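You operate a simulated robot arm through the tools that you are given. There is no shell and no other tool.

You are at the controls of a simulated robot arm. One attempt, no reset.

## Task
Tape the web ends with the green block and push the plate back.
Fine: the block bears the tape; close both clamps before pressing it on the joint, put it back, open both clamps. Set down upright: what you pick out.

Only the result counts: the job must be done as asked and must still hold three seconds after the hand-in. Knocking over, shifting, dropping, spilling or breaking anything else fails it.

## Robot
A 7-joint arm with a two-finger parallel gripper, fixed in place. Base frame: the origin is at the foot of the arm, x ahead of it, y to its left, z up. Units: m, degrees, N and s.
Its first joint turns from -166.0 to 166.0 degrees. Payload 3.43 kg.
The tool frame sits at the grasp point between the pads (the TCP): z along the fingers, y along the line on which they close. The tips reach 0.034 m beyond it. Largest opening 0.128 m; finger width 0.024, thickness 0.012; the body of the gripper, 0.048 by 0.13 m, starts 0.096 m behind the TCP.
Orientation is told as [roll, pitch, yaw] about the base's x, y, z axes, in that order, counted from this pose: with the fingers straight down and closing along the base's y, the tool's x points along the base's -x, its y along +y and its z along -z.

## Interface
- The arm moves only by the tool step_arm. Its argument "increments" is a list that holds one entry, the list of rows, each a list of 7 numbers: the turn, a rotation vector about the tool's x, y, z in units of 90 degrees (1.0 is 90 degrees), then the shift along the tool's x, y, z in units of 400 mm (1.0 is 400 mm), then the gripper command, from -1 (fully open) to 1 (shut), values between in proportion. In form: [[[ax, ay, az, x, y, z, gripper], ...]]. A call has 1 to 20 rows; each row is the pose to reach, as a shift and turn from the pose commanded when the call began, along the tool's axes at that moment. A call with a number of a shift or a turn outside -1 to 1 is refused whole. A row lasts 0.2 s, in which the tool goes at most 0.05 m and 8.6 degrees; a call with a longer step from one row to the next is refused whole, and so is a gripper value outside its range. Where a pose cannot be reached the arm comes as near as it can. A force on the tool above 90 N (or 10 N above the force at the start of the call, whichever is more), or a blocked arm, ends the call early, and 0.2 s more pass. Each finger travels about 0.153 m/s and halts on what it meets, pressing with about 38 N; the grip force reading is that of the motor and also rises with nothing between the fingers. The clock runs only during rows and for 0.2 s after the last one: add rows that repeat a pose to give the fingers time. It gives the time, the measured TCP pose, the force on the tool (base axes), the opening and the grip force at its end, in the units of the frame above (readings bear some noise), with the torque about the TCP (base axes, N m) and any sound that the robot's microphone picked up.
- Cameras (640 x 400 px; columns grow to the right, rows downward): "scene" is fixed at [0.049, 0.6514, 1.3241]; the picture's right is [-0.33, -0.94, 0.00], its down [-0.46, 0.16, -0.87] and it looks along [0.83, -0.29, -0.48] (base axes); focal length 327 px, centre (320, 200). "wrist" rides on the gripper at [0.076, -0.011, -0.16] in the tool frame; the picture's right is [0.15, 0.99, 0.00], its down [-0.88, 0.13, -0.46] and it looks along [-0.45, 0.07, 0.89] (tool axes); focal length 234 px, centre (320, 200). There is no depth. A picture from a camera that has moved, and an enlarged one, comes with that camera's place and axes in the base frame and with its lens.
- grab_frame(camera): a new picture of that camera. It takes no simulated time.
- close_up(camera, box): a new picture of the part [left, top, right, bottom] of that camera's present view, enlarged. It takes no simulated time.
- hand_in(): hands the job in; it is judged then, once.

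Nothing tells you positions but the pictures and the camera data. Unless the task says otherwise, let go and move clear before handing in.

The tools are called after ">>>" by a JSON object that holds its "name" and its "arguments". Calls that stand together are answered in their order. step_arm: Moves the arm, as the interface text tells. Its arguments: {"type":"object","properties":{"increments":{"type":"array"}},"required":["increments"]} The other tools are called the same way: grab_frame (camera) takes a picture; close_up (camera, box) takes an enlarged picture of a part of a camera's view; hand_in () hands the job in.

At the start:

```text
t: 0.0
tcp_pos: [0.5511, 0.2713, 1.1083]
tcp_rot: [0.0, -0.1, 0.1]
force: [0.0, -0.3, 0.5]
moment: [0.02, 0.0, 0.01]
grip_width: 0.1279
gripper_force: 0.1
```

scene: 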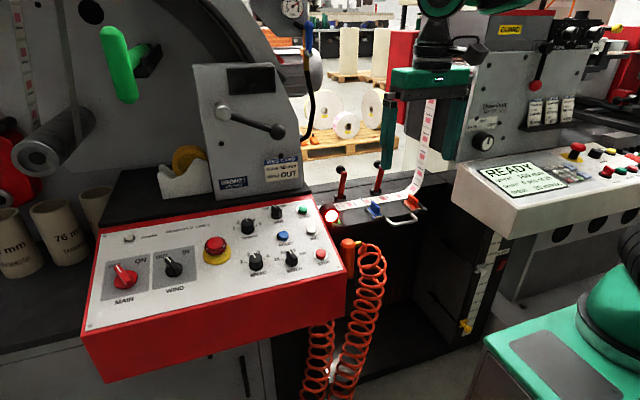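
wrist: 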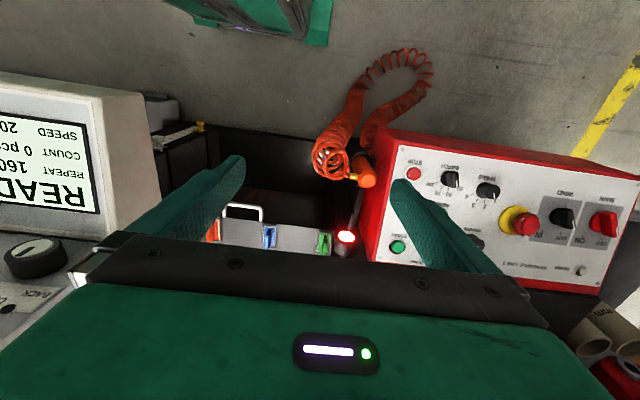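

I see a web-splicing station with a red-lit lamp, two red-handled clamps, and some coloured blocks on a plate near the middle. I'll enlarge that part before moving.

>>> {"name": "close_up", "arguments": {"camera": "scene", "box": [300, 140, 460, 240]}}

>>> {"name": "close_up", "arguments": {"camera": "wrist", "box": [190, 150, 400, 280]}}

>>> {"name": "close_up", "arguments": {"camera": "scene", "box": [320, 0, 560, 150]}}

>>> {"name": "close_up", "arguments": {"camera": "scene", "box": [80, 50, 340, 300]}}

```text
4.00 times, centred on (380, 190) of scene
camera zoom: at [0.049, 0.6514, 1.3241], right [-0.33, -0.94, 0.0], down [-0.46, 0.16, -0.87], along [0.83, -0.29, -0.48], focal length 1307 px, centre (80, 240)
```

zoom: 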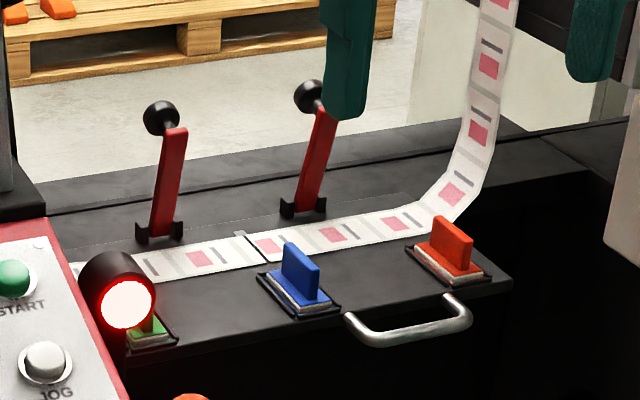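

```text
3.05 times, centred on (295, 215) of wrist
camera zoom: at [0.4747, 0.2613, 1.2689], right [-0.15, 0.99, 0.0], down [0.88, 0.13, 0.46], along [0.45, 0.07, -0.89], focal length 714 px, centre (396, 154)
```

zoom: 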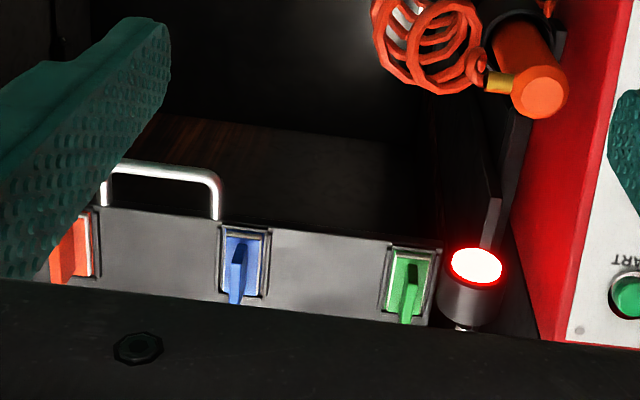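

```text
2.67 times, centred on (440, 75) of scene
camera zoom: at [0.049, 0.6514, 1.3241], right [-0.33, -0.94, 0.0], down [-0.46, 0.16, -0.87], along [0.83, -0.29, -0.48], focal length 871 px, centre (0, 533)
```

zoom: 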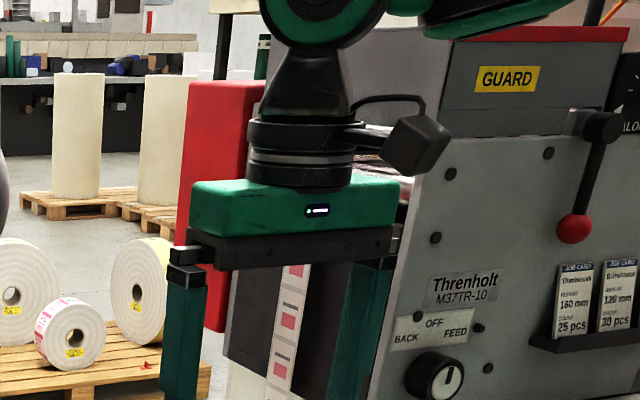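

```text
1.60 times, centred on (210, 175) of scene
camera zoom: at [0.049, 0.6514, 1.3241], right [-0.33, -0.94, 0.0], down [-0.46, 0.16, -0.87], along [0.83, -0.29, -0.48], focal length 523 px, centre (496, 240)
```

zoom: 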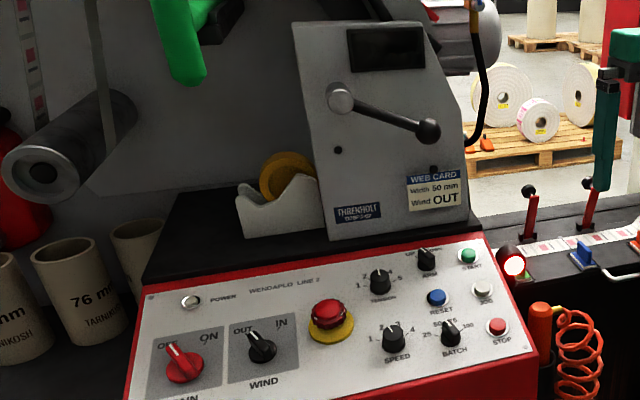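

The table top is at about z = 0.78, with the joint near (0.93, 0.18). The green, blue and orange blocks stand on a plate with a handle in front of it. I'll move the wrist camera over the table to see more.

>>> {"name": "step_arm", "arguments": {"increments": [[[0, 0, 0, -0.1, -0.035, 0, -1], [0, 0, 0, -0.2, -0.07, 0, -1], [0, 0, 0, -0.3, -0.105, 0, -1], [0, 0, 0, -0.4, -0.14, 0, -1], [0, 0, 0, -0.5, -0.17, 0, -1], [0, 0, 0, -0.575, -0.2, 0, -1]]]}}

>>> {"name": "grab_frame", "arguments": {"camera": "wrist"}}

>>> {"name": "grab_frame", "arguments": {"camera": "scene"}}

```text
t: 1.4
tcp_pos: [0.7687, 0.191, 1.1182]
tcp_rot: [0.0, -0.8, 0.1]
force: [-0.4, 0.2, 1.3]
moment: [0.01, -0.06, 0.0]
grip_width: 0.1279
gripper_force: 0.0
```

```text
taken
camera wrist: at [0.6891, 0.1809, 1.2774], right [-0.15, 0.99, 0.0], down [0.88, 0.13, 0.47], along [0.46, 0.07, -0.88], focal length 234 px, centre (320, 200)
```

wrist: 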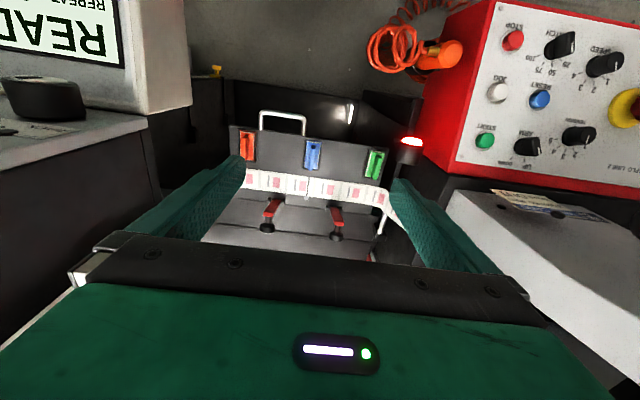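

```text
taken
```

scene: 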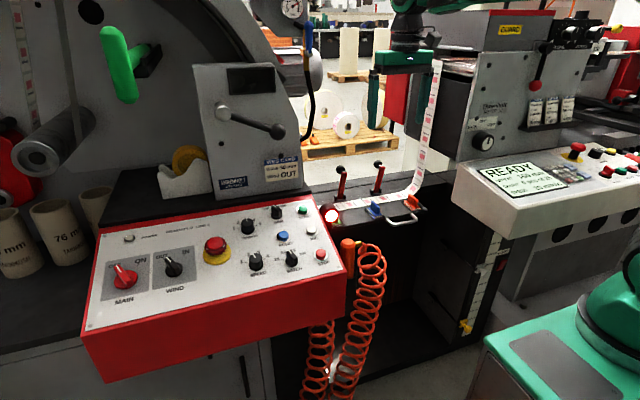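

The blocks, web and clamps are now all in the wrist view, so I'll enlarge them.

>>> {"name": "close_up", "arguments": {"camera": "wrist", "box": [220, 90, 440, 228]}}

>>> {"name": "close_up", "arguments": {"camera": "wrist", "box": [220, 160, 420, 270]}}

>>> {"name": "close_up", "arguments": {"camera": "scene", "box": [310, 150, 440, 231]}}

```text
2.90 times, centred on (330, 159) of wrist
camera zoom: at [0.6891, 0.1809, 1.2774], right [-0.15, 0.99, 0.0], down [0.88, 0.13, 0.47], along [0.46, 0.07, -0.88], focal length 679 px, centre (291, 319)
```

zoom: 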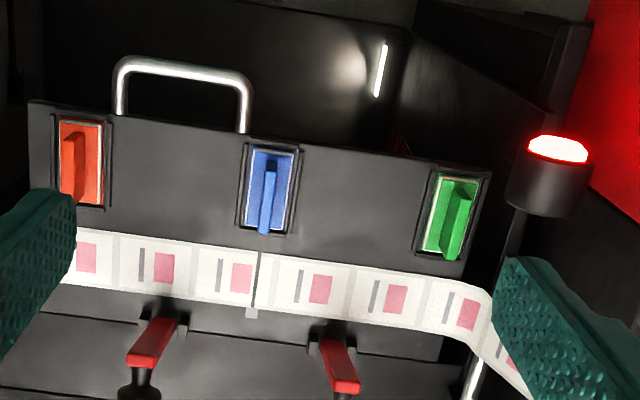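

```text
3.20 times, centred on (320, 215) of wrist
camera zoom: at [0.6891, 0.1809, 1.2774], right [-0.15, 0.99, 0.0], down [0.88, 0.13, 0.47], along [0.46, 0.07, -0.88], focal length 749 px, centre (320, 152)
```

zoom: 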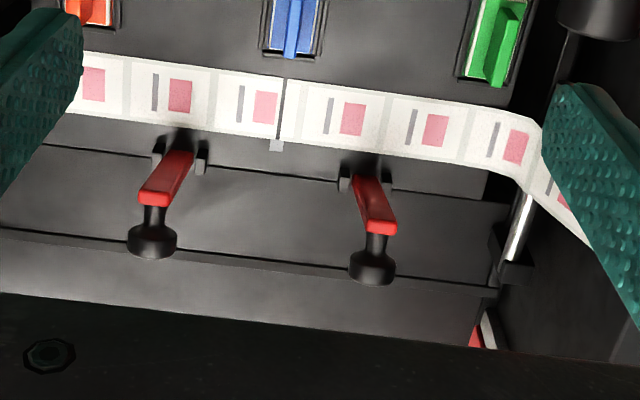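

```text
4.92 times, centred on (375, 190) of scene
camera zoom: at [0.049, 0.6514, 1.3241], right [-0.33, -0.94, 0.0], down [-0.46, 0.16, -0.87], along [0.83, -0.29, -0.48], focal length 1609 px, centre (49, 247)
```

zoom: 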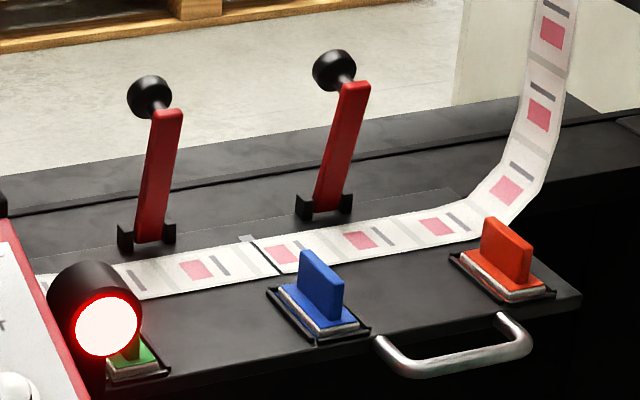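

I put the green block at about (0.843, 0.328), the joint at (0.92, 0.187) and the clamp balls at (0.975, 0.116/0.258, 0.885). The levers lean towards -x, so that is probably the way they close. I'll come nearer for a clearer look.

>>> {"name": "step_arm", "arguments": {"increments": [[[0, 0, 0, -0.08, 0, 0.05, -1], [0, 0, 0, -0.16, 0, 0.1, -1], [0, 0, 0, -0.2, 0, 0.15, -1], [0, 0, 0, -0.2, 0, 0.15, -1]]]}}

>>> {"name": "grab_frame", "arguments": {"camera": "wrist"}}

>>> {"name": "close_up", "arguments": {"camera": "wrist", "box": [200, 100, 440, 250]}}

>>> {"name": "close_up", "arguments": {"camera": "wrist", "box": [360, 20, 520, 120]}}

```text
t: 2.4
tcp_pos: [0.8474, 0.1926, 1.0584]
tcp_rot: [0.0, -0.7, -0.1]
force: [-0.2, 0.0, 1.0]
moment: [0.01, -0.03, 0.01]
grip_width: 0.1278
gripper_force: 0.2
```

```text
taken
camera wrist: at [0.7694, 0.182, 1.2171], right [-0.15, 0.99, 0.0], down [0.88, 0.13, 0.47], along [0.46, 0.07, -0.88], focal length 234 px, centre (320, 200)
```

wrist: 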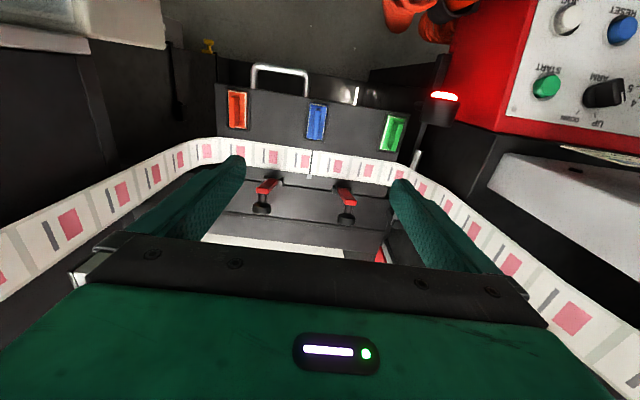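

```text
2.67 times, centred on (320, 175) of wrist
camera zoom: at [0.7694, 0.182, 1.2171], right [-0.15, 0.99, 0.0], down [0.88, 0.13, 0.47], along [0.46, 0.07, -0.88], focal length 624 px, centre (320, 267)
```

zoom: 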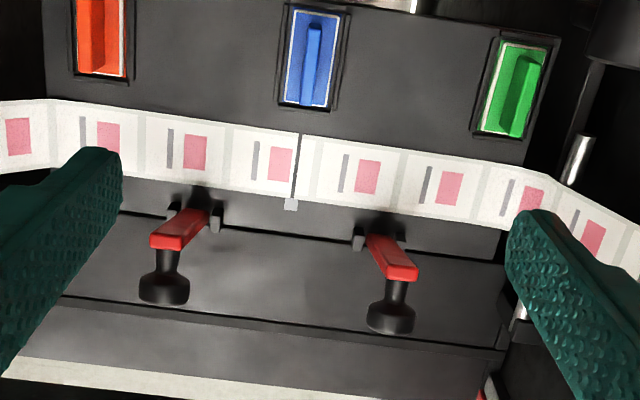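

```text
4.00 times, centred on (440, 70) of wrist
camera zoom: at [0.7694, 0.182, 1.2171], right [-0.15, 0.99, 0.0], down [0.88, 0.13, 0.47], along [0.46, 0.07, -0.88], focal length 937 px, centre (-160, 720)
```

zoom: 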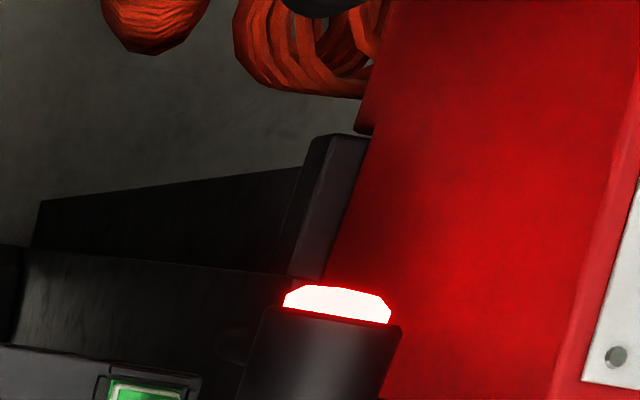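

The web rises on both sides of the table, so I must keep the gripper between the two strands. I'll look closely at the levers and the green block for exact places.

>>> {"name": "close_up", "arguments": {"camera": "wrist", "box": [240, 165, 370, 246]}}

>>> {"name": "close_up", "arguments": {"camera": "wrist", "box": [360, 95, 440, 165]}}

>>> {"name": "close_up", "arguments": {"camera": "scene", "box": [325, 150, 405, 200]}}

>>> {"name": "close_up", "arguments": {"camera": "scene", "box": [310, 190, 430, 265]}}

```text
4.92 times, centred on (305, 206) of wrist
camera zoom: at [0.7694, 0.182, 1.2171], right [-0.15, 0.99, 0.0], down [0.88, 0.13, 0.47], along [0.46, 0.07, -0.88], focal length 1153 px, centre (394, 173)
```

zoom: 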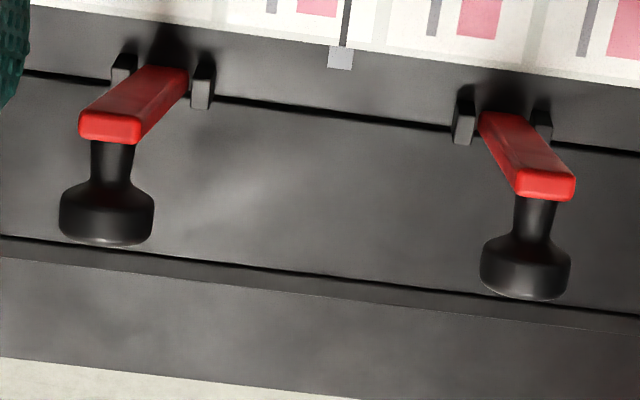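

```text
5.71 times, centred on (400, 130) of wrist
camera zoom: at [0.7694, 0.182, 1.2171], right [-0.15, 0.99, 0.0], down [0.88, 0.13, 0.47], along [0.46, 0.07, -0.88], focal length 1338 px, centre (-137, 600)
```

zoom: 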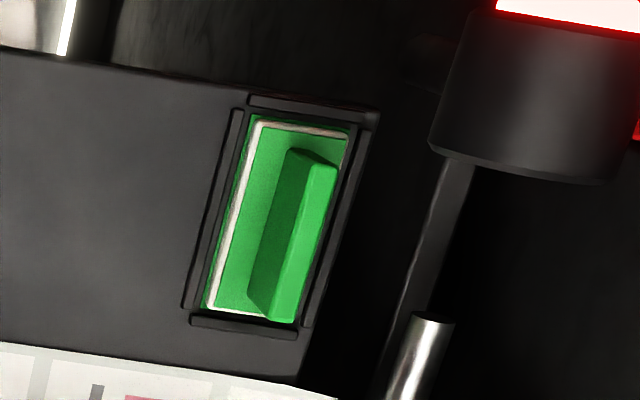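

```text
8.00 times, centred on (365, 175) of scene
camera zoom: at [0.049, 0.6514, 1.3241], right [-0.33, -0.94, 0.0], down [-0.46, 0.16, -0.87], along [0.83, -0.29, -0.48], focal length 2614 px, centre (-40, 400)
```

zoom: 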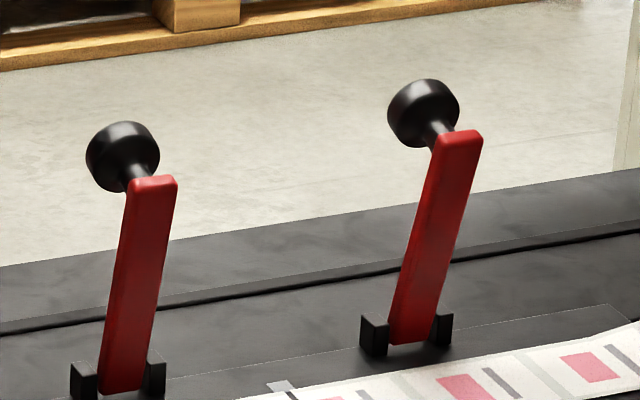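

```text
5.33 times, centred on (370, 228) of scene
camera zoom: at [0.049, 0.6514, 1.3241], right [-0.33, -0.94, 0.0], down [-0.46, 0.16, -0.87], along [0.83, -0.29, -0.48], focal length 1743 px, centre (53, 53)
```

zoom: 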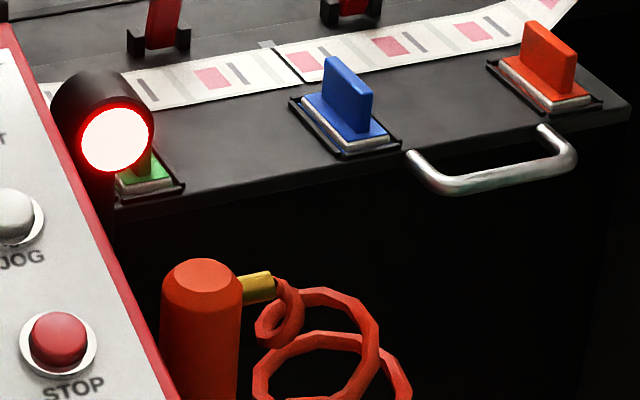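

The levers are about 0.115 m long and lean roughly 16° towards -x, with pivots near (0.968, 0.117/0.257, 0.785). The measured pose seems to lag the command, so I'll hold still briefly to see how it settles.

>>> {"name": "step_arm", "arguments": {"increments": [[[0, 0, 0, 0, 0, 0, -1], [0, 0, 0, 0, 0, 0, -1], [0, 0, 0, 0, 0, 0, -1]]]}}

```text
t: 3.2
tcp_pos: [0.8482, 0.1936, 1.0581]
tcp_rot: [0.0, -0.7, 0.1]
force: [-0.7, 0.0, 0.2]
moment: [-0.02, 0.0, 0.01]
grip_width: 0.1281
gripper_force: 0.1
```

The offset of about 12 mm and 0.7° is steady, so I'll steer by the measured pose. Next I move above the right-hand clamp lever (y ≈ 0.117) with the gripper half open.

>>> {"name": "step_arm", "arguments": {"increments": [[[0, 0.002, 0, -0.06, -0.05, 0.05, -0.5], [0, 0.004, 0, -0.12, -0.1, 0.1, -0.2], [0, 0.006, 0, -0.18, -0.15, 0.15, 0.05], [0, 0.008, 0, -0.2375, -0.19, 0.2, 0.05], [0, 0.008, 0, -0.2375, -0.19, 0.225, 0.05], [0, 0.008, 0, -0.2375, -0.19, 0.225, 0.05]]]}}

>>> {"name": "grab_frame", "arguments": {"camera": "wrist"}}

>>> {"name": "close_up", "arguments": {"camera": "scene", "box": [310, 100, 470, 200]}}

```text
t: 4.6
tcp_pos: [0.9449, 0.1168, 0.9695]
tcp_rot: [0.0, 0.0, 0.0]
force: [0.1, -0.2, -0.8]
moment: [0.03, 0.04, 0.0]
grip_width: 0.0606
gripper_force: 0.1
```

```text
taken
camera wrist: at [0.8681, 0.1063, 1.1292], right [-0.15, 0.99, 0.0], down [0.88, 0.13, 0.45], along [0.45, 0.07, -0.89], focal length 234 px, centre (320, 200)
```

wrist: 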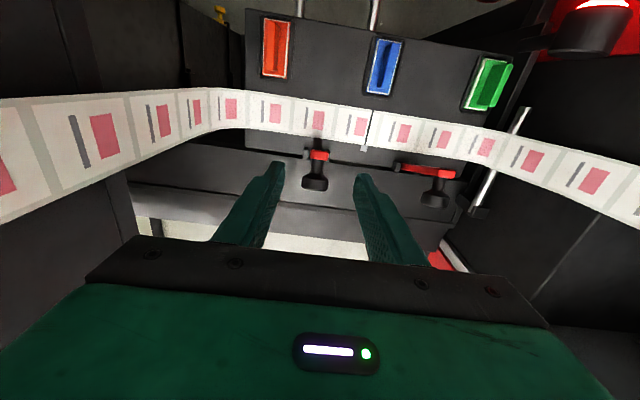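

```text
4.00 times, centred on (390, 150) of scene
camera zoom: at [0.049, 0.6514, 1.3241], right [-0.33, -0.94, 0.0], down [-0.46, 0.16, -0.87], along [0.83, -0.29, -0.48], focal length 1307 px, centre (40, 400)
```

zoom: 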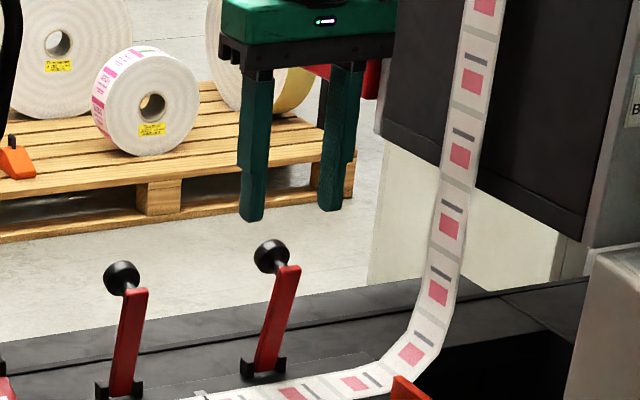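

The fingers straddle the right-hand lever. I'll lower onto its top end and close on it.

>>> {"name": "step_arm", "arguments": {"increments": [[[0, 0, 0, 0.0, 0, 0.06, 0.05], [0, 0, 0, 0.005, 0, 0.12, 0.05], [0, 0, 0, 0.005, 0, 0.175, 0.05], [0, 0, 0, 0.005, 0, 0.175, 0.05]]]}}

>>> {"name": "grab_frame", "arguments": {"camera": "wrist"}}

>>> {"name": "close_up", "arguments": {"camera": "scene", "box": [340, 130, 440, 195]}}

```text
t: 5.6
tcp_pos: [0.9424, 0.1154, 0.9004]
tcp_rot: [0.0, 0.0, 0.0]
force: [0.0, -0.2, -0.6]
moment: [-0.04, 0.01, -0.04]
grip_width: 0.0609
gripper_force: 0.0
```

```text
taken
camera wrist: at [0.8667, 0.105, 1.0605], right [-0.15, 0.99, 0.0], down [0.88, 0.13, 0.46], along [0.45, 0.07, -0.89], focal length 234 px, centre (320, 200)
```

wrist: 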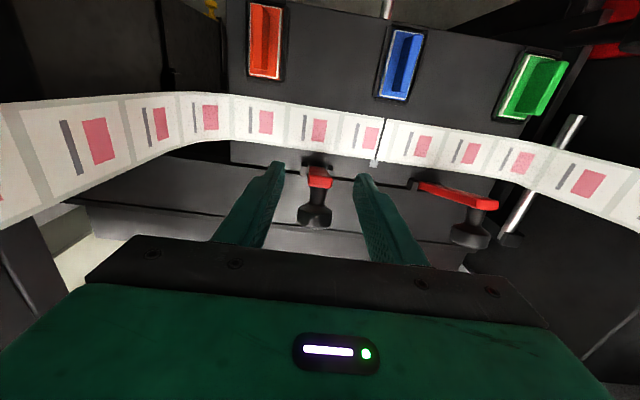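

```text
6.15 times, centred on (390, 162) of scene
camera zoom: at [0.049, 0.6514, 1.3241], right [-0.33, -0.94, 0.0], down [-0.46, 0.16, -0.87], along [0.83, -0.29, -0.48], focal length 2011 px, centre (-111, 431)
```

zoom: 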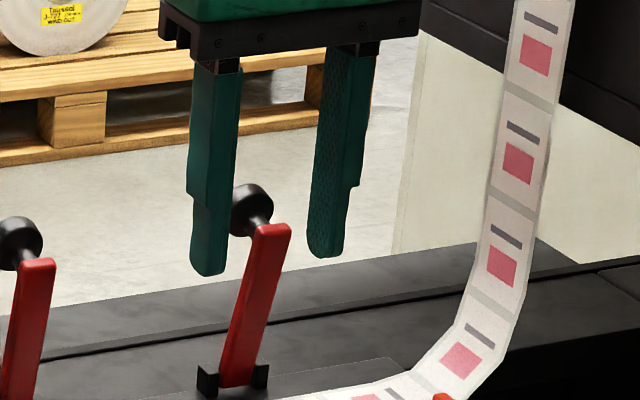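

The tips reach about 20 mm down either side of the lever top. I'll close on it.

>>> {"name": "step_arm", "arguments": {"increments": [[[0, 0, 0, 0, 0, 0, 0.4], [0, 0, 0, 0, 0, 0, 1], [0, 0, 0, 0, 0, 0, 1], [0, 0, 0, 0, 0, 0, 1]]]}}

>>> {"name": "close_up", "arguments": {"camera": "scene", "box": [340, 130, 440, 195]}}

>>> {"name": "close_up", "arguments": {"camera": "wrist", "box": [240, 140, 400, 250]}}

```text
t: 6.6
tcp_pos: [0.943, 0.1149, 0.9]
tcp_rot: [0.0, 0.1, 0.0]
force: [-0.4, -3.3, -2.4]
moment: [-0.02, 0.0, 0.04]
grip_width: 0.0194
gripper_force: 44.9
```

```text
6.15 times, centred on (390, 162) of scene
camera zoom: at [0.049, 0.6514, 1.3241], right [-0.33, -0.94, 0.0], down [-0.46, 0.16, -0.87], along [0.83, -0.29, -0.48], focal length 2011 px, centre (-111, 431)
```

zoom: 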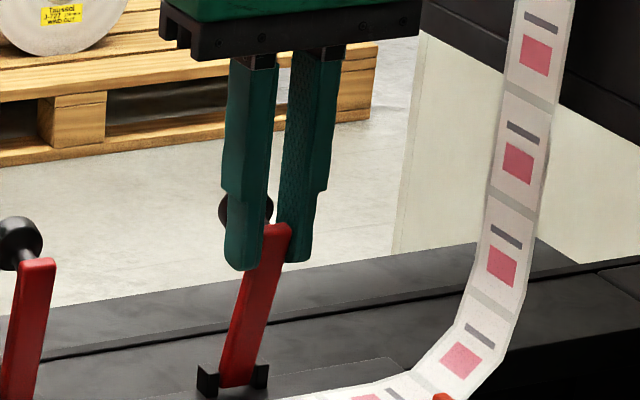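

```text
3.64 times, centred on (320, 195) of wrist
camera zoom: at [0.8668, 0.1046, 1.0606], right [-0.15, 0.99, 0.0], down [0.88, 0.13, 0.45], along [0.45, 0.07, -0.89], focal length 852 px, centre (320, 218)
```

zoom: 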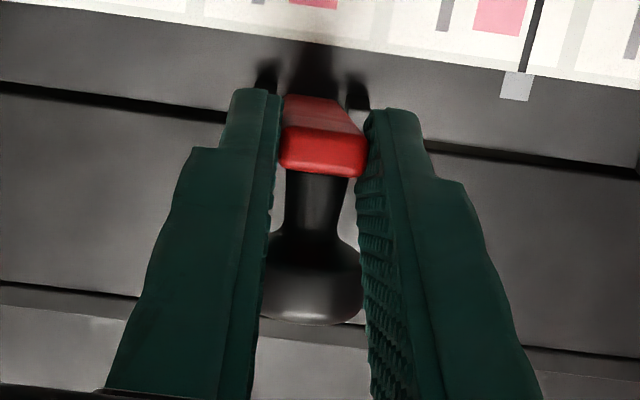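

The lever is held, with the opening at 19 mm. I'll swing it about its pivot towards -x and down, starting with the first part of the arc.

>>> {"name": "step_arm", "arguments": {"increments": [[[0, 0, 0, 0.0243, 0, 0.0075, 1], [0, 0, 0, 0.043, 0, 0.0153, 1], [0, 0, 0, 0.061, 0, 0.025, 1], [0, 0, 0, 0.078, 0, 0.0353, 1], [0, 0, 0, 0.094, 0, 0.048, 1], [0, 0, 0, 0.109, 0, 0.0613, 1]]]}}

>>> {"name": "close_up", "arguments": {"camera": "scene", "box": [340, 130, 440, 195]}}

>>> {"name": "close_up", "arguments": {"camera": "wrist", "box": [240, 140, 400, 250]}}

```text
t: 8.0
tcp_pos: [0.8992, 0.1143, 0.8767]
tcp_rot: [-0.1, 0.1, -0.2]
force: [12.1, -6.8, 9.2]
moment: [-0.04, -1.63, 0.07]
grip_width: 0.0198
gripper_force: 45.0
```

```text
6.15 times, centred on (390, 162) of scene
camera zoom: at [0.049, 0.6514, 1.3241], right [-0.33, -0.94, 0.0], down [-0.46, 0.16, -0.87], along [0.83, -0.29, -0.48], focal length 2011 px, centre (-111, 431)
```

zoom: 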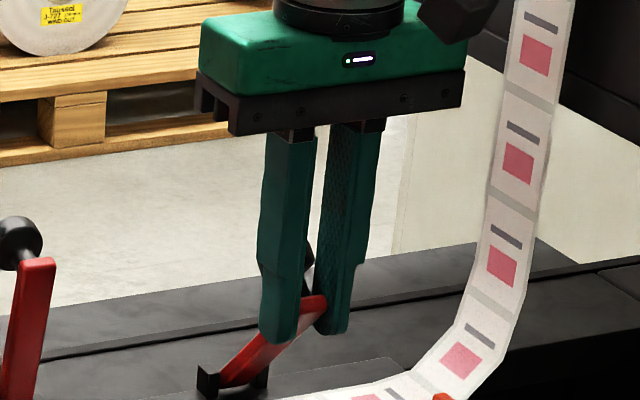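

```text
3.64 times, centred on (320, 195) of wrist
camera zoom: at [0.8222, 0.1047, 1.0364], right [-0.15, 0.99, 0.0], down [0.88, 0.13, 0.46], along [0.45, 0.07, -0.89], focal length 852 px, centre (320, 218)
```

zoom: 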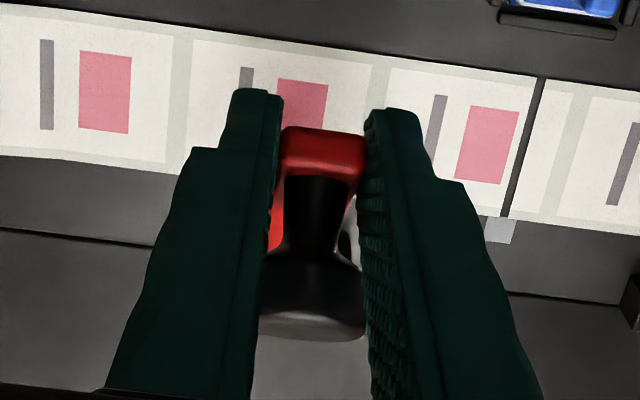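

The lever is following and the forces are moderate. I'll go on to about 60°.

>>> {"name": "step_arm", "arguments": {"increments": [[[0, 0, 0, 0.0135, 0, 0.0145, 1], [0, 0, 0, 0.026, 0, 0.031, 1], [0, 0, 0, 0.037, 0, 0.048, 1], [0, 0, 0, 0.042, 0, 0.06, 1]]]}}

>>> {"name": "close_up", "arguments": {"camera": "scene", "box": [340, 130, 440, 195]}}

>>> {"name": "close_up", "arguments": {"camera": "wrist", "box": [240, 140, 400, 250]}}

```text
t: 9.0
tcp_pos: [0.8804, 0.1149, 0.8531]
tcp_rot: [0.0, 0.0, 0.0]
force: [-6.1, -10.3, 20.1]
moment: [-0.06, -1.53, -0.01]
grip_width: 0.0196
gripper_force: 44.7
```

```text
6.15 times, centred on (390, 162) of scene
camera zoom: at [0.049, 0.6514, 1.3241], right [-0.33, -0.94, 0.0], down [-0.46, 0.16, -0.87], along [0.83, -0.29, -0.48], focal length 2011 px, centre (-111, 431)
```

zoom: 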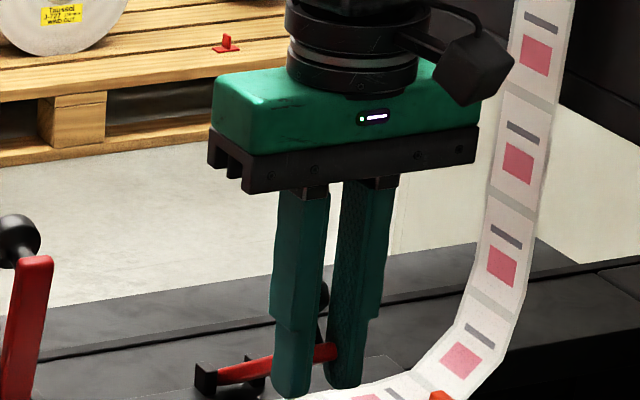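

```text
3.64 times, centred on (320, 195) of wrist
camera zoom: at [0.8041, 0.1046, 1.0129], right [-0.15, 0.99, 0.0], down [0.88, 0.13, 0.45], along [0.45, 0.07, -0.89], focal length 852 px, centre (320, 218)
```

zoom: 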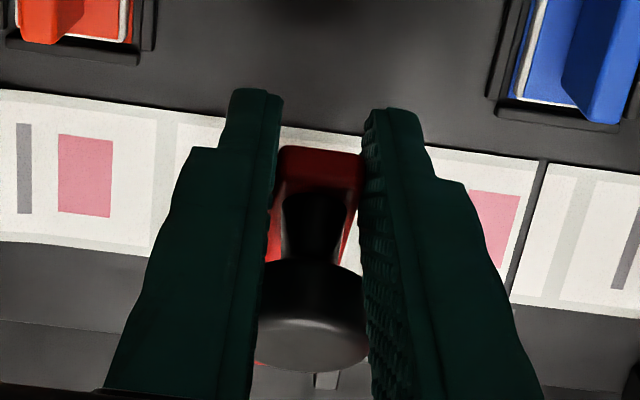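

The lever is about two thirds of the way down. I'll open the fingers, rise clear, and see where it rests.

>>> {"name": "step_arm", "arguments": {"increments": [[[0, 0, 0, 0, 0, 0, 0.05], [0, 0, 0, 0, 0, 0, 0.05], [0, 0, 0, 0, 0, -0.1, 0.05], [0, 0, 0, 0, 0, -0.2, 0.05], [0, 0, 0, 0, 0, -0.25, 0.05], [0, 0, 0, 0, 0, -0.25, 0.05]]]}}

>>> {"name": "close_up", "arguments": {"camera": "scene", "box": [320, 130, 440, 205]}}

>>> {"name": "grab_frame", "arguments": {"camera": "wrist"}}

```text
t: 10.4
tcp_pos: [0.8811, 0.1151, 0.9533]
tcp_rot: [0.1, 0.1, 0.0]
force: [-0.2, 0.3, 0.4]
moment: [0.02, -0.02, -0.01]
grip_width: 0.0609
gripper_force: 0.1
```

```text
5.33 times, centred on (380, 168) of scene
camera zoom: at [0.049, 0.6514, 1.3241], right [-0.33, -0.94, 0.0], down [-0.46, 0.16, -0.87], along [0.83, -0.29, -0.48], focal length 1743 px, centre (0, 373)
```

zoom: 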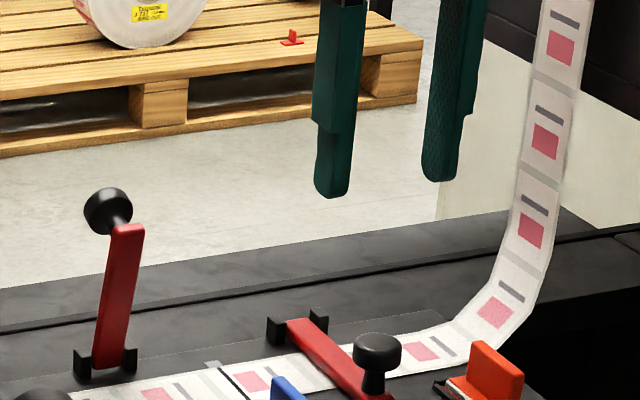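

```text
taken
camera wrist: at [0.8055, 0.105, 1.1135], right [-0.15, 0.99, 0.0], down [0.88, 0.13, 0.46], along [0.45, 0.07, -0.89], focal length 234 px, centre (320, 200)
```

wrist: 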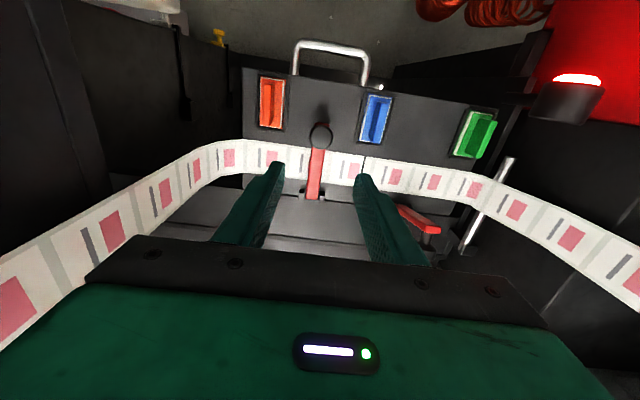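

The lever went right down by itself and now lies across the web. I'll check that it is fully closed.

>>> {"name": "close_up", "arguments": {"camera": "wrist", "box": [270, 100, 390, 210]}}

>>> {"name": "close_up", "arguments": {"camera": "scene", "box": [355, 175, 435, 225]}}

```text
3.64 times, centred on (330, 155) of wrist
camera zoom: at [0.8055, 0.105, 1.1135], right [-0.15, 0.99, 0.0], down [0.88, 0.13, 0.46], along [0.45, 0.07, -0.89], focal length 852 px, centre (284, 364)
```

zoom: 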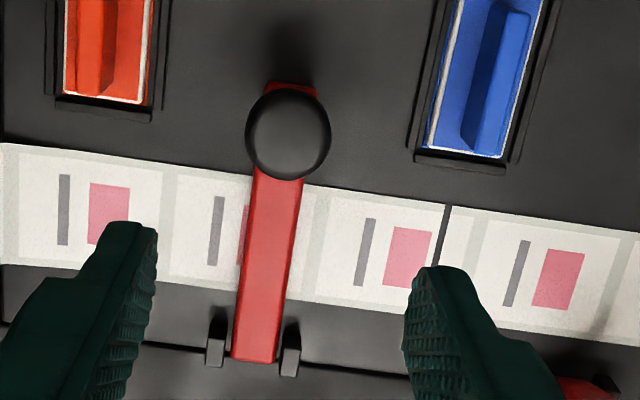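

```text
8.00 times, centred on (395, 200) of scene
camera zoom: at [0.049, 0.6514, 1.3241], right [-0.33, -0.94, 0.0], down [-0.46, 0.16, -0.87], along [0.83, -0.29, -0.48], focal length 2614 px, centre (-280, 200)
```

zoom: 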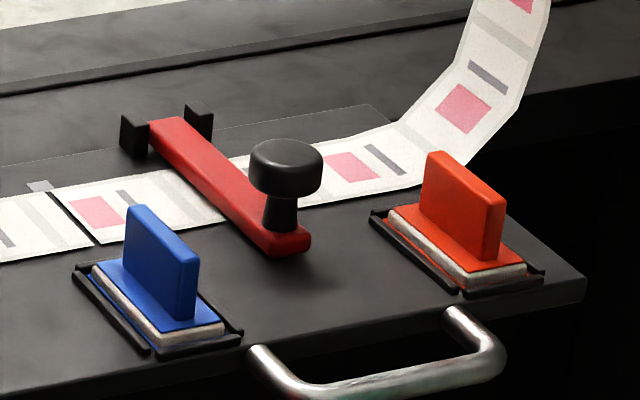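

The right clamp lies flat with its knob upright at about (0.863, 0.115). I'll press its knob lightly with shut fingers to make sure it's home.

>>> {"name": "step_arm", "arguments": {"increments": [[[0, 0, 0, 0.02, 0, 0, 0.5], [0, 0, 0, 0.045, 0, 0.0, 1], [0, 0, 0, 0.045, 0, 0.06, 1], [0, 0, 0, 0.045, 0, 0.1, 1], [0, 0, 0, 0.045, 0, 0.12, 1], [0, 0, 0, 0.045, 0, 0.13, 1], [0, 0, 0, 0.045, 0, 0.14, 1]]]}}

>>> {"name": "close_up", "arguments": {"camera": "scene", "box": [355, 155, 435, 225]}}

```text
t: 12.0
tcp_pos: [0.8639, 0.1149, 0.8948]
tcp_rot: [0.1, 0.1, 0.1]
force: [0.3, -0.5, 0.0]
moment: [-0.01, -0.02, -0.02]
grip_width: 0.0002
gripper_force: 32.6
```

```text
5.71 times, centred on (395, 190) of scene
camera zoom: at [0.049, 0.6514, 1.3241], right [-0.33, -0.94, 0.0], down [-0.46, 0.16, -0.87], along [0.83, -0.29, -0.48], focal length 1867 px, centre (-109, 257)
```

zoom: 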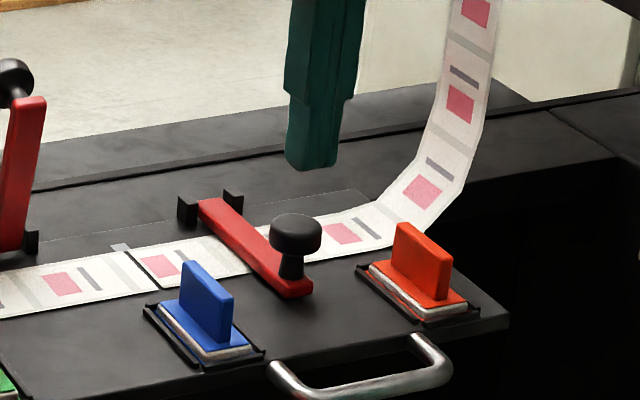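

The tips are still about 30 mm above the knob, so I'll go lower in small steps.

>>> {"name": "step_arm", "arguments": {"increments": [[[0, 0, 0, 0, 0, 0.025, 1], [0, 0, 0, 0, 0, 0.045, 1], [0, 0, 0, 0, 0, 0.06, 1], [0, 0, 0, 0, 0, 0.07, 1]]]}}

```text
t: 13.0
tcp_pos: [0.8633, 0.1159, 0.8678]
tcp_rot: [0.0, 0.1, 0.0]
force: [-0.2, -0.6, 0.5]
moment: [0.01, 0.0, -0.01]
grip_width: 0.0
gripper_force: 33.6
```

>>> {"name": "step_arm", "arguments": {"increments": [[[0, 0, 0, 0, 0, 0.01, 1], [0, 0, 0, 0, 0, 0.02, 1], [0, 0, 0, 0, 0, 0.03, 1]]]}}

>>> {"name": "close_up", "arguments": {"camera": "scene", "box": [355, 155, 435, 225]}}

```text
t: 13.8
tcp_pos: [0.8644, 0.115, 0.8564]
tcp_rot: [0.0, 0.0, -0.1]
force: [-1.1, -0.5, 3.4]
moment: [-0.03, 0.0, 0.01]
grip_width: 0.0001
gripper_force: 33.0
```

```text
5.71 times, centred on (395, 190) of scene
camera zoom: at [0.049, 0.6514, 1.3241], right [-0.33, -0.94, 0.0], down [-0.46, 0.16, -0.87], along [0.83, -0.29, -0.48], focal length 1867 px, centre (-109, 257)
```

zoom: 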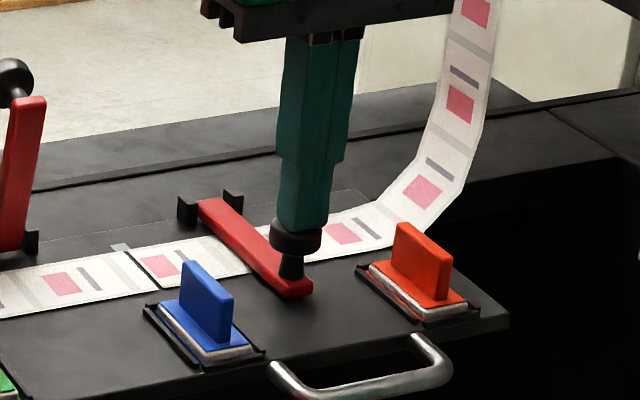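

I've touched the knob at z ≈ 0.822. I'll press a few millimetres more to see whether it yields.

>>> {"name": "step_arm", "arguments": {"increments": [[[0, 0, 0, 0, 0, 0.006, 1], [0, 0, 0, 0, 0, 0.012, 1], [0, 0, 0, 0, 0, 0.012, 1]]]}}

```text
t: 14.6
tcp_pos: [0.8637, 0.115, 0.8546]
tcp_rot: [-0.1, -0.3, 0.0]
force: [-10.2, -6.7, 53.7]
moment: [-0.26, 0.12, 0.21]
grip_width: 0.0
gripper_force: 32.5
```

The right clamp is firmly closed. Now I'll rise and move over the left-hand lever near y = 0.255.

>>> {"name": "step_arm", "arguments": {"increments": [[[0, 0, 0, 0, 0, -0.1, 1], [0, 0, 0, 0, 0, -0.2, 1], [0, 0, 0, 0, 0, -0.3, 0.6], [0, 0, 0, -0.05, 0.0875, -0.3, 0.05], [0, 0, 0, -0.1, 0.175, -0.3, 0.05], [0, 0, 0, -0.15, 0.2625, -0.3, 0.05], [0, 0, 0, -0.1975, 0.35, -0.3, 0.05], [0, 0, 0, -0.1975, 0.35, -0.3, 0.05], [0, 0, 0, -0.1975, 0.35, -0.3, 0.05]]]}}

>>> {"name": "grab_frame", "arguments": {"camera": "wrist"}}

>>> {"name": "close_up", "arguments": {"camera": "scene", "box": [300, 110, 420, 200]}}

```text
t: 16.6
tcp_pos: [0.9433, 0.2548, 0.9734]
tcp_rot: [0.0, 0.0, 0.0]
force: [0.4, -0.6, 0.4]
moment: [0.01, 0.0, 0.02]
grip_width: 0.0607
gripper_force: 0.1
```

```text
taken
camera wrist: at [0.8674, 0.2442, 1.1334], right [-0.15, 0.99, 0.0], down [0.88, 0.13, 0.45], along [0.45, 0.07, -0.89], focal length 234 px, centre (320, 200)
```

wrist: 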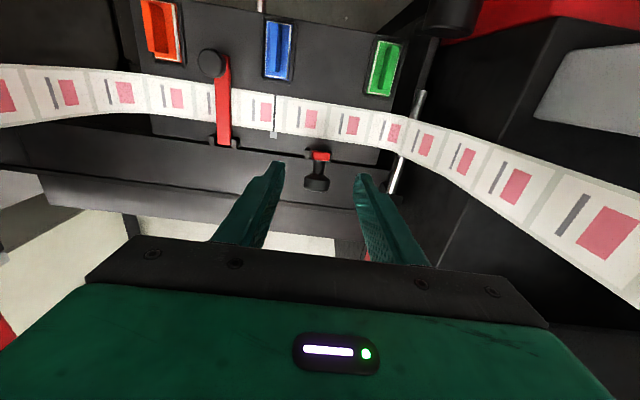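

```text
4.44 times, centred on (360, 155) of scene
camera zoom: at [0.049, 0.6514, 1.3241], right [-0.33, -0.94, 0.0], down [-0.46, 0.16, -0.87], along [0.83, -0.29, -0.48], focal length 1452 px, centre (142, 400)
```

zoom: 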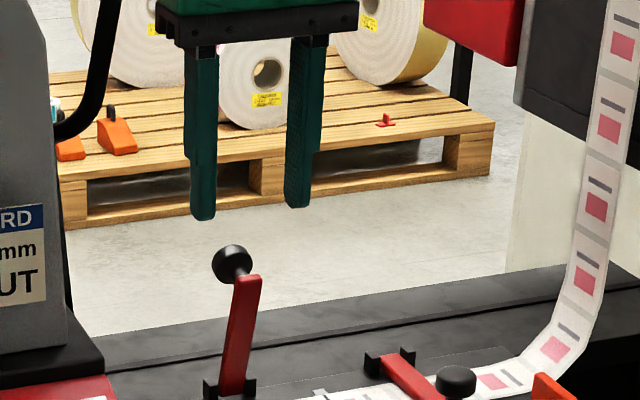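

The fingers straddle the left lever. I'll lower and grip it as I did the first.

>>> {"name": "step_arm", "arguments": {"increments": [[[0, 0, 0, 0, 0, 0.06, 0.05], [0, 0, 0, 0, 0, 0.12, 0.05], [0, 0, 0, 0, 0, 0.183, 0.05], [0, 0, 0, 0, 0, 0.183, 0.05], [0, 0, 0, 0, 0, 0.183, 0.4], [0, 0, 0, 0, 0, 0.183, 1], [0, 0, 0, 0, 0, 0.183, 1], [0, 0, 0, 0, 0, 0.183, 1]]]}}

>>> {"name": "close_up", "arguments": {"camera": "scene", "box": [300, 130, 420, 205]}}

>>> {"name": "close_up", "arguments": {"camera": "wrist", "box": [240, 140, 400, 250]}}

```text
t: 18.4
tcp_pos: [0.9432, 0.2556, 0.8989]
tcp_rot: [-0.2, 0.1, 0.0]
force: [-0.3, -6.0, -1.1]
moment: [-0.03, 0.03, 0.0]
grip_width: 0.0195
gripper_force: 44.9
```

```text
5.33 times, centred on (360, 168) of scene
camera zoom: at [0.049, 0.6514, 1.3241], right [-0.33, -0.94, 0.0], down [-0.46, 0.16, -0.87], along [0.83, -0.29, -0.48], focal length 1743 px, centre (107, 373)
```

zoom: 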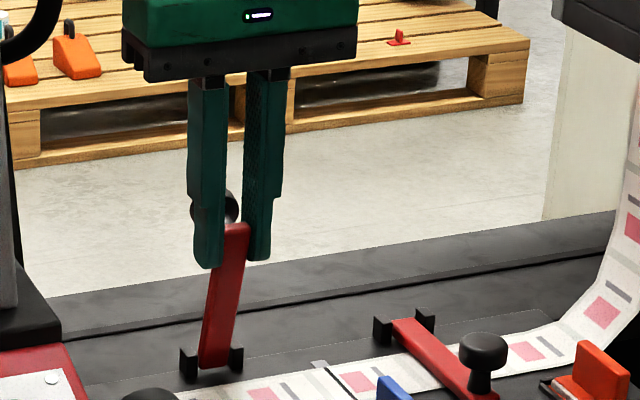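

```text
3.64 times, centred on (320, 195) of wrist
camera zoom: at [0.8666, 0.2448, 1.059], right [-0.15, 0.99, 0.0], down [0.88, 0.13, 0.45], along [0.45, 0.07, -0.89], focal length 852 px, centre (320, 218)
```

zoom: 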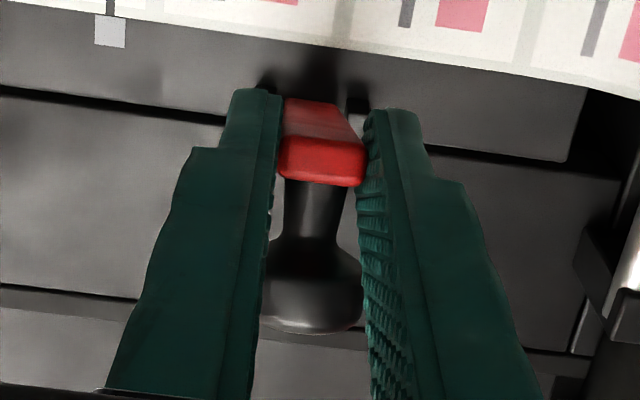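

The left lever is gripped. I'll swing it down along the same arc.

>>> {"name": "step_arm", "arguments": {"increments": [[[0, 0, 0, 0.0243, -0.0015, 0.0075, 1], [0, 0, 0, 0.043, -0.0025, 0.0153, 1], [0, 0, 0, 0.061, -0.0025, 0.025, 1], [0, 0, 0, 0.078, -0.0025, 0.0353, 1], [0, 0, 0, 0.094, -0.0025, 0.048, 1], [0, 0, 0, 0.109, -0.0025, 0.0613, 1], [0, 0, 0, 0.1225, -0.0025, 0.076, 1], [0, 0, 0, 0.135, -0.0025, 0.0925, 1], [0, 0, 0, 0.146, -0.0025, 0.109, 1], [0, 0, 0, 0.151, -0.0025, 0.121, 1]]]}}

>>> {"name": "close_up", "arguments": {"camera": "scene", "box": [300, 130, 420, 205]}}

```text
t: 20.6
tcp_pos: [0.8808, 0.2545, 0.8508]
tcp_rot: [0.0, 0.1, 0.1]
force: [-19.8, -11.9, 32.0]
moment: [-0.13, -1.58, -0.11]
grip_width: 0.02
gripper_force: 45.4
```

```text
5.33 times, centred on (360, 168) of scene
camera zoom: at [0.049, 0.6514, 1.3241], right [-0.33, -0.94, 0.0], down [-0.46, 0.16, -0.87], along [0.83, -0.29, -0.48], focal length 1743 px, centre (107, 373)
```

zoom: 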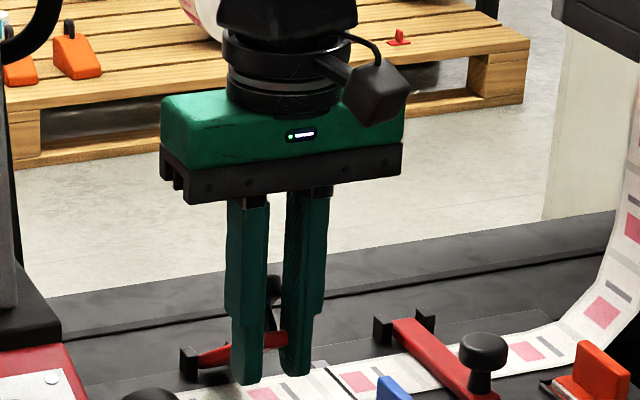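

Now I'll release, rise clear, and see if it drops shut like the other one.

>>> {"name": "step_arm", "arguments": {"increments": [[[0, 0, 0, 0, 0, 0, 0.05], [0, 0, 0, 0, 0, 0, 0.05], [0, 0, 0, 0, 0, -0.1, 0.05], [0, 0, 0, 0, 0, -0.2, 0.05], [0, 0, 0, 0.02, 0, -0.25, 0.5], [0, 0, 0, 0.0425, 0, -0.25, 1], [0, 0, 0, 0.0425, 0, -0.25, 1]]]}}

>>> {"name": "grab_frame", "arguments": {"camera": "wrist"}}

>>> {"name": "close_up", "arguments": {"camera": "scene", "box": [310, 150, 430, 225]}}

```text
t: 22.2
tcp_pos: [0.8645, 0.2551, 0.9479]
tcp_rot: [0.0, 0.1, 0.0]
force: [0.0, -0.4, -1.0]
moment: [0.0, 0.0, -0.04]
grip_width: 0.0001
gripper_force: 33.4
```

```text
taken
camera wrist: at [0.7885, 0.2447, 1.1083], right [-0.15, 0.99, 0.0], down [0.88, 0.13, 0.45], along [0.45, 0.07, -0.89], focal length 234 px, centre (320, 200)
```

wrist: 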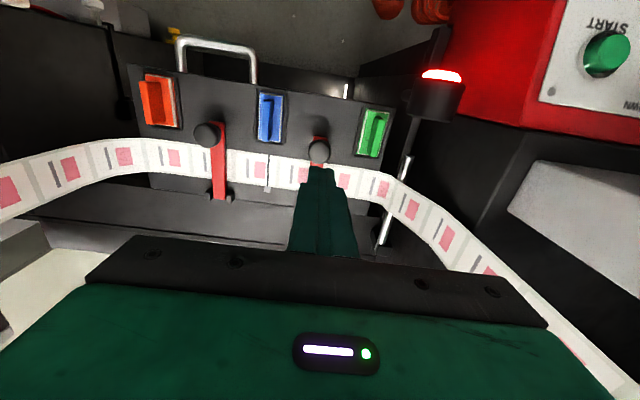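

```text
5.33 times, centred on (370, 188) of scene
camera zoom: at [0.049, 0.6514, 1.3241], right [-0.33, -0.94, 0.0], down [-0.46, 0.16, -0.87], along [0.83, -0.29, -0.48], focal length 1743 px, centre (53, 267)
```

zoom: 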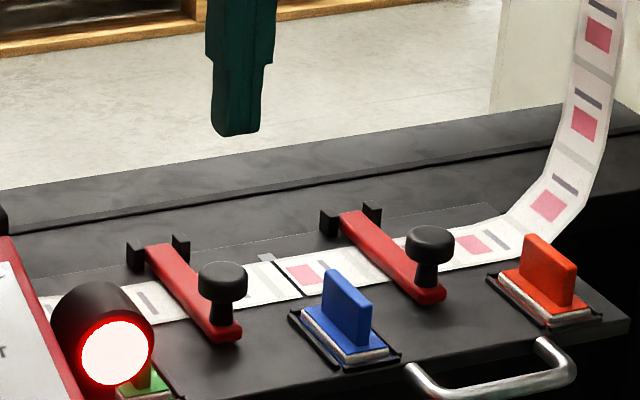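

Both levers are down. I'll press the left knob the same way to confirm.

>>> {"name": "step_arm", "arguments": {"increments": [[[0, 0, 0, 0, 0, 0.1, 1], [0, 0, 0, 0, 0, 0.19, 1], [0, 0, 0, 0, 0, 0.215, 1], [0, 0, 0, 0, 0, 0.228, 1], [0, 0, 0, 0, 0, 0.235, 1], [0, 0, 0, 0, 0, 0.235, 1]]]}}

```text
t: 23.6
tcp_pos: [0.866, 0.2544, 0.8573]
tcp_rot: [0.0, 0.1, 0.0]
force: [-2.2, -2.3, 5.5]
moment: [-0.07, 0.02, -0.04]
grip_width: 0.0002
gripper_force: 32.8
```

>>> {"name": "step_arm", "arguments": {"increments": [[[0, 0, 0, 0, 0, 0.006, 1], [0, 0, 0, 0, 0, 0.01, 1], [0, 0, 0, 0, 0, 0.01, 1]]]}}

```text
t: 24.4
tcp_pos: [0.8643, 0.2546, 0.8548]
tcp_rot: [0.1, -0.2, 0.1]
force: [-6.5, -8.2, 45.4]
moment: [-0.22, 0.02, 0.29]
grip_width: 0.0
gripper_force: 32.9
```

The left clamp is firm too, so both are closed. Now I'll rise and move over the green block at about (0.841, 0.327).

>>> {"name": "step_arm", "arguments": {"increments": [[[0, 0, 0, 0, 0, -0.1, 1], [0, 0, 0, 0, 0, -0.2, 1], [0, 0, 0, 0, 0, -0.3, 1], [0, 0, 0, 0.03, 0.09, -0.31, 0.6], [0, 0, 0, 0.06, 0.181, -0.31, 0.22], [0, 0, 0, 0.06, 0.181, -0.31, 0.22], [0, 0, 0, 0.06, 0.181, -0.31, 0.22]]]}}

>>> {"name": "grab_frame", "arguments": {"camera": "wrist"}}

>>> {"name": "close_up", "arguments": {"camera": "wrist", "box": [240, 80, 400, 190]}}

>>> {"name": "close_up", "arguments": {"camera": "scene", "box": [280, 130, 400, 235]}}

```text
t: 26.0
tcp_pos: [0.8424, 0.3258, 0.9751]
tcp_rot: [-0.1, 0.0, 0.1]
force: [0.8, -0.8, -0.3]
moment: [0.0, 0.01, -0.01]
grip_width: 0.05
gripper_force: 0.0
```

```text
taken
camera wrist: at [0.7664, 0.316, 1.1353], right [-0.15, 0.99, 0.0], down [0.88, 0.13, 0.46], along [0.45, 0.07, -0.89], focal length 234 px, centre (320, 200)
```

wrist: 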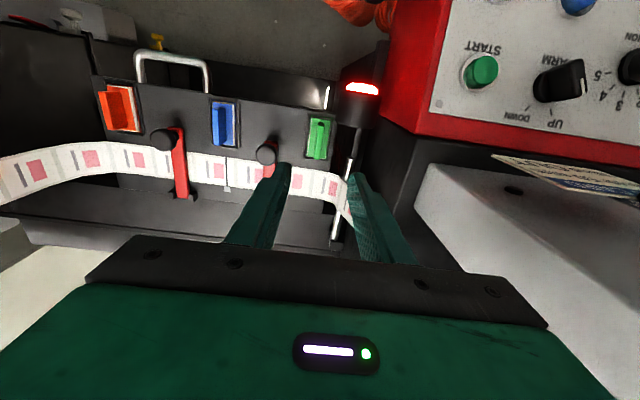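

```text
3.64 times, centred on (320, 135) of wrist
camera zoom: at [0.7664, 0.316, 1.1353], right [-0.15, 0.99, 0.0], down [0.88, 0.13, 0.46], along [0.45, 0.07, -0.89], focal length 852 px, centre (320, 436)
```

zoom: 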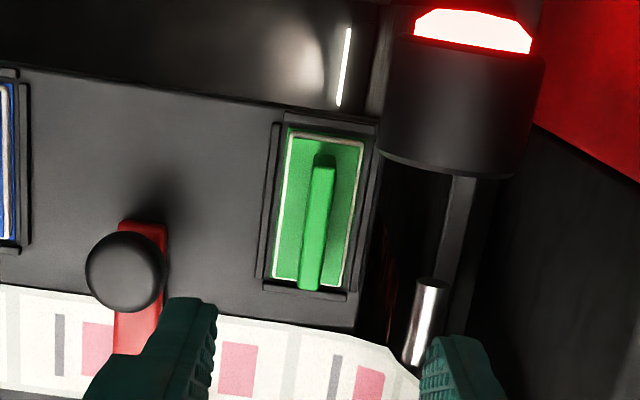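

```text
3.81 times, centred on (340, 182) of scene
camera zoom: at [0.049, 0.6514, 1.3241], right [-0.33, -0.94, 0.0], down [-0.46, 0.16, -0.87], along [0.83, -0.29, -0.48], focal length 1245 px, centre (244, 267)
```

zoom: 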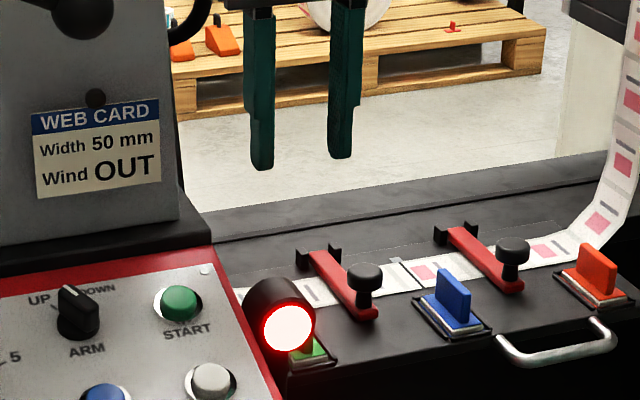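

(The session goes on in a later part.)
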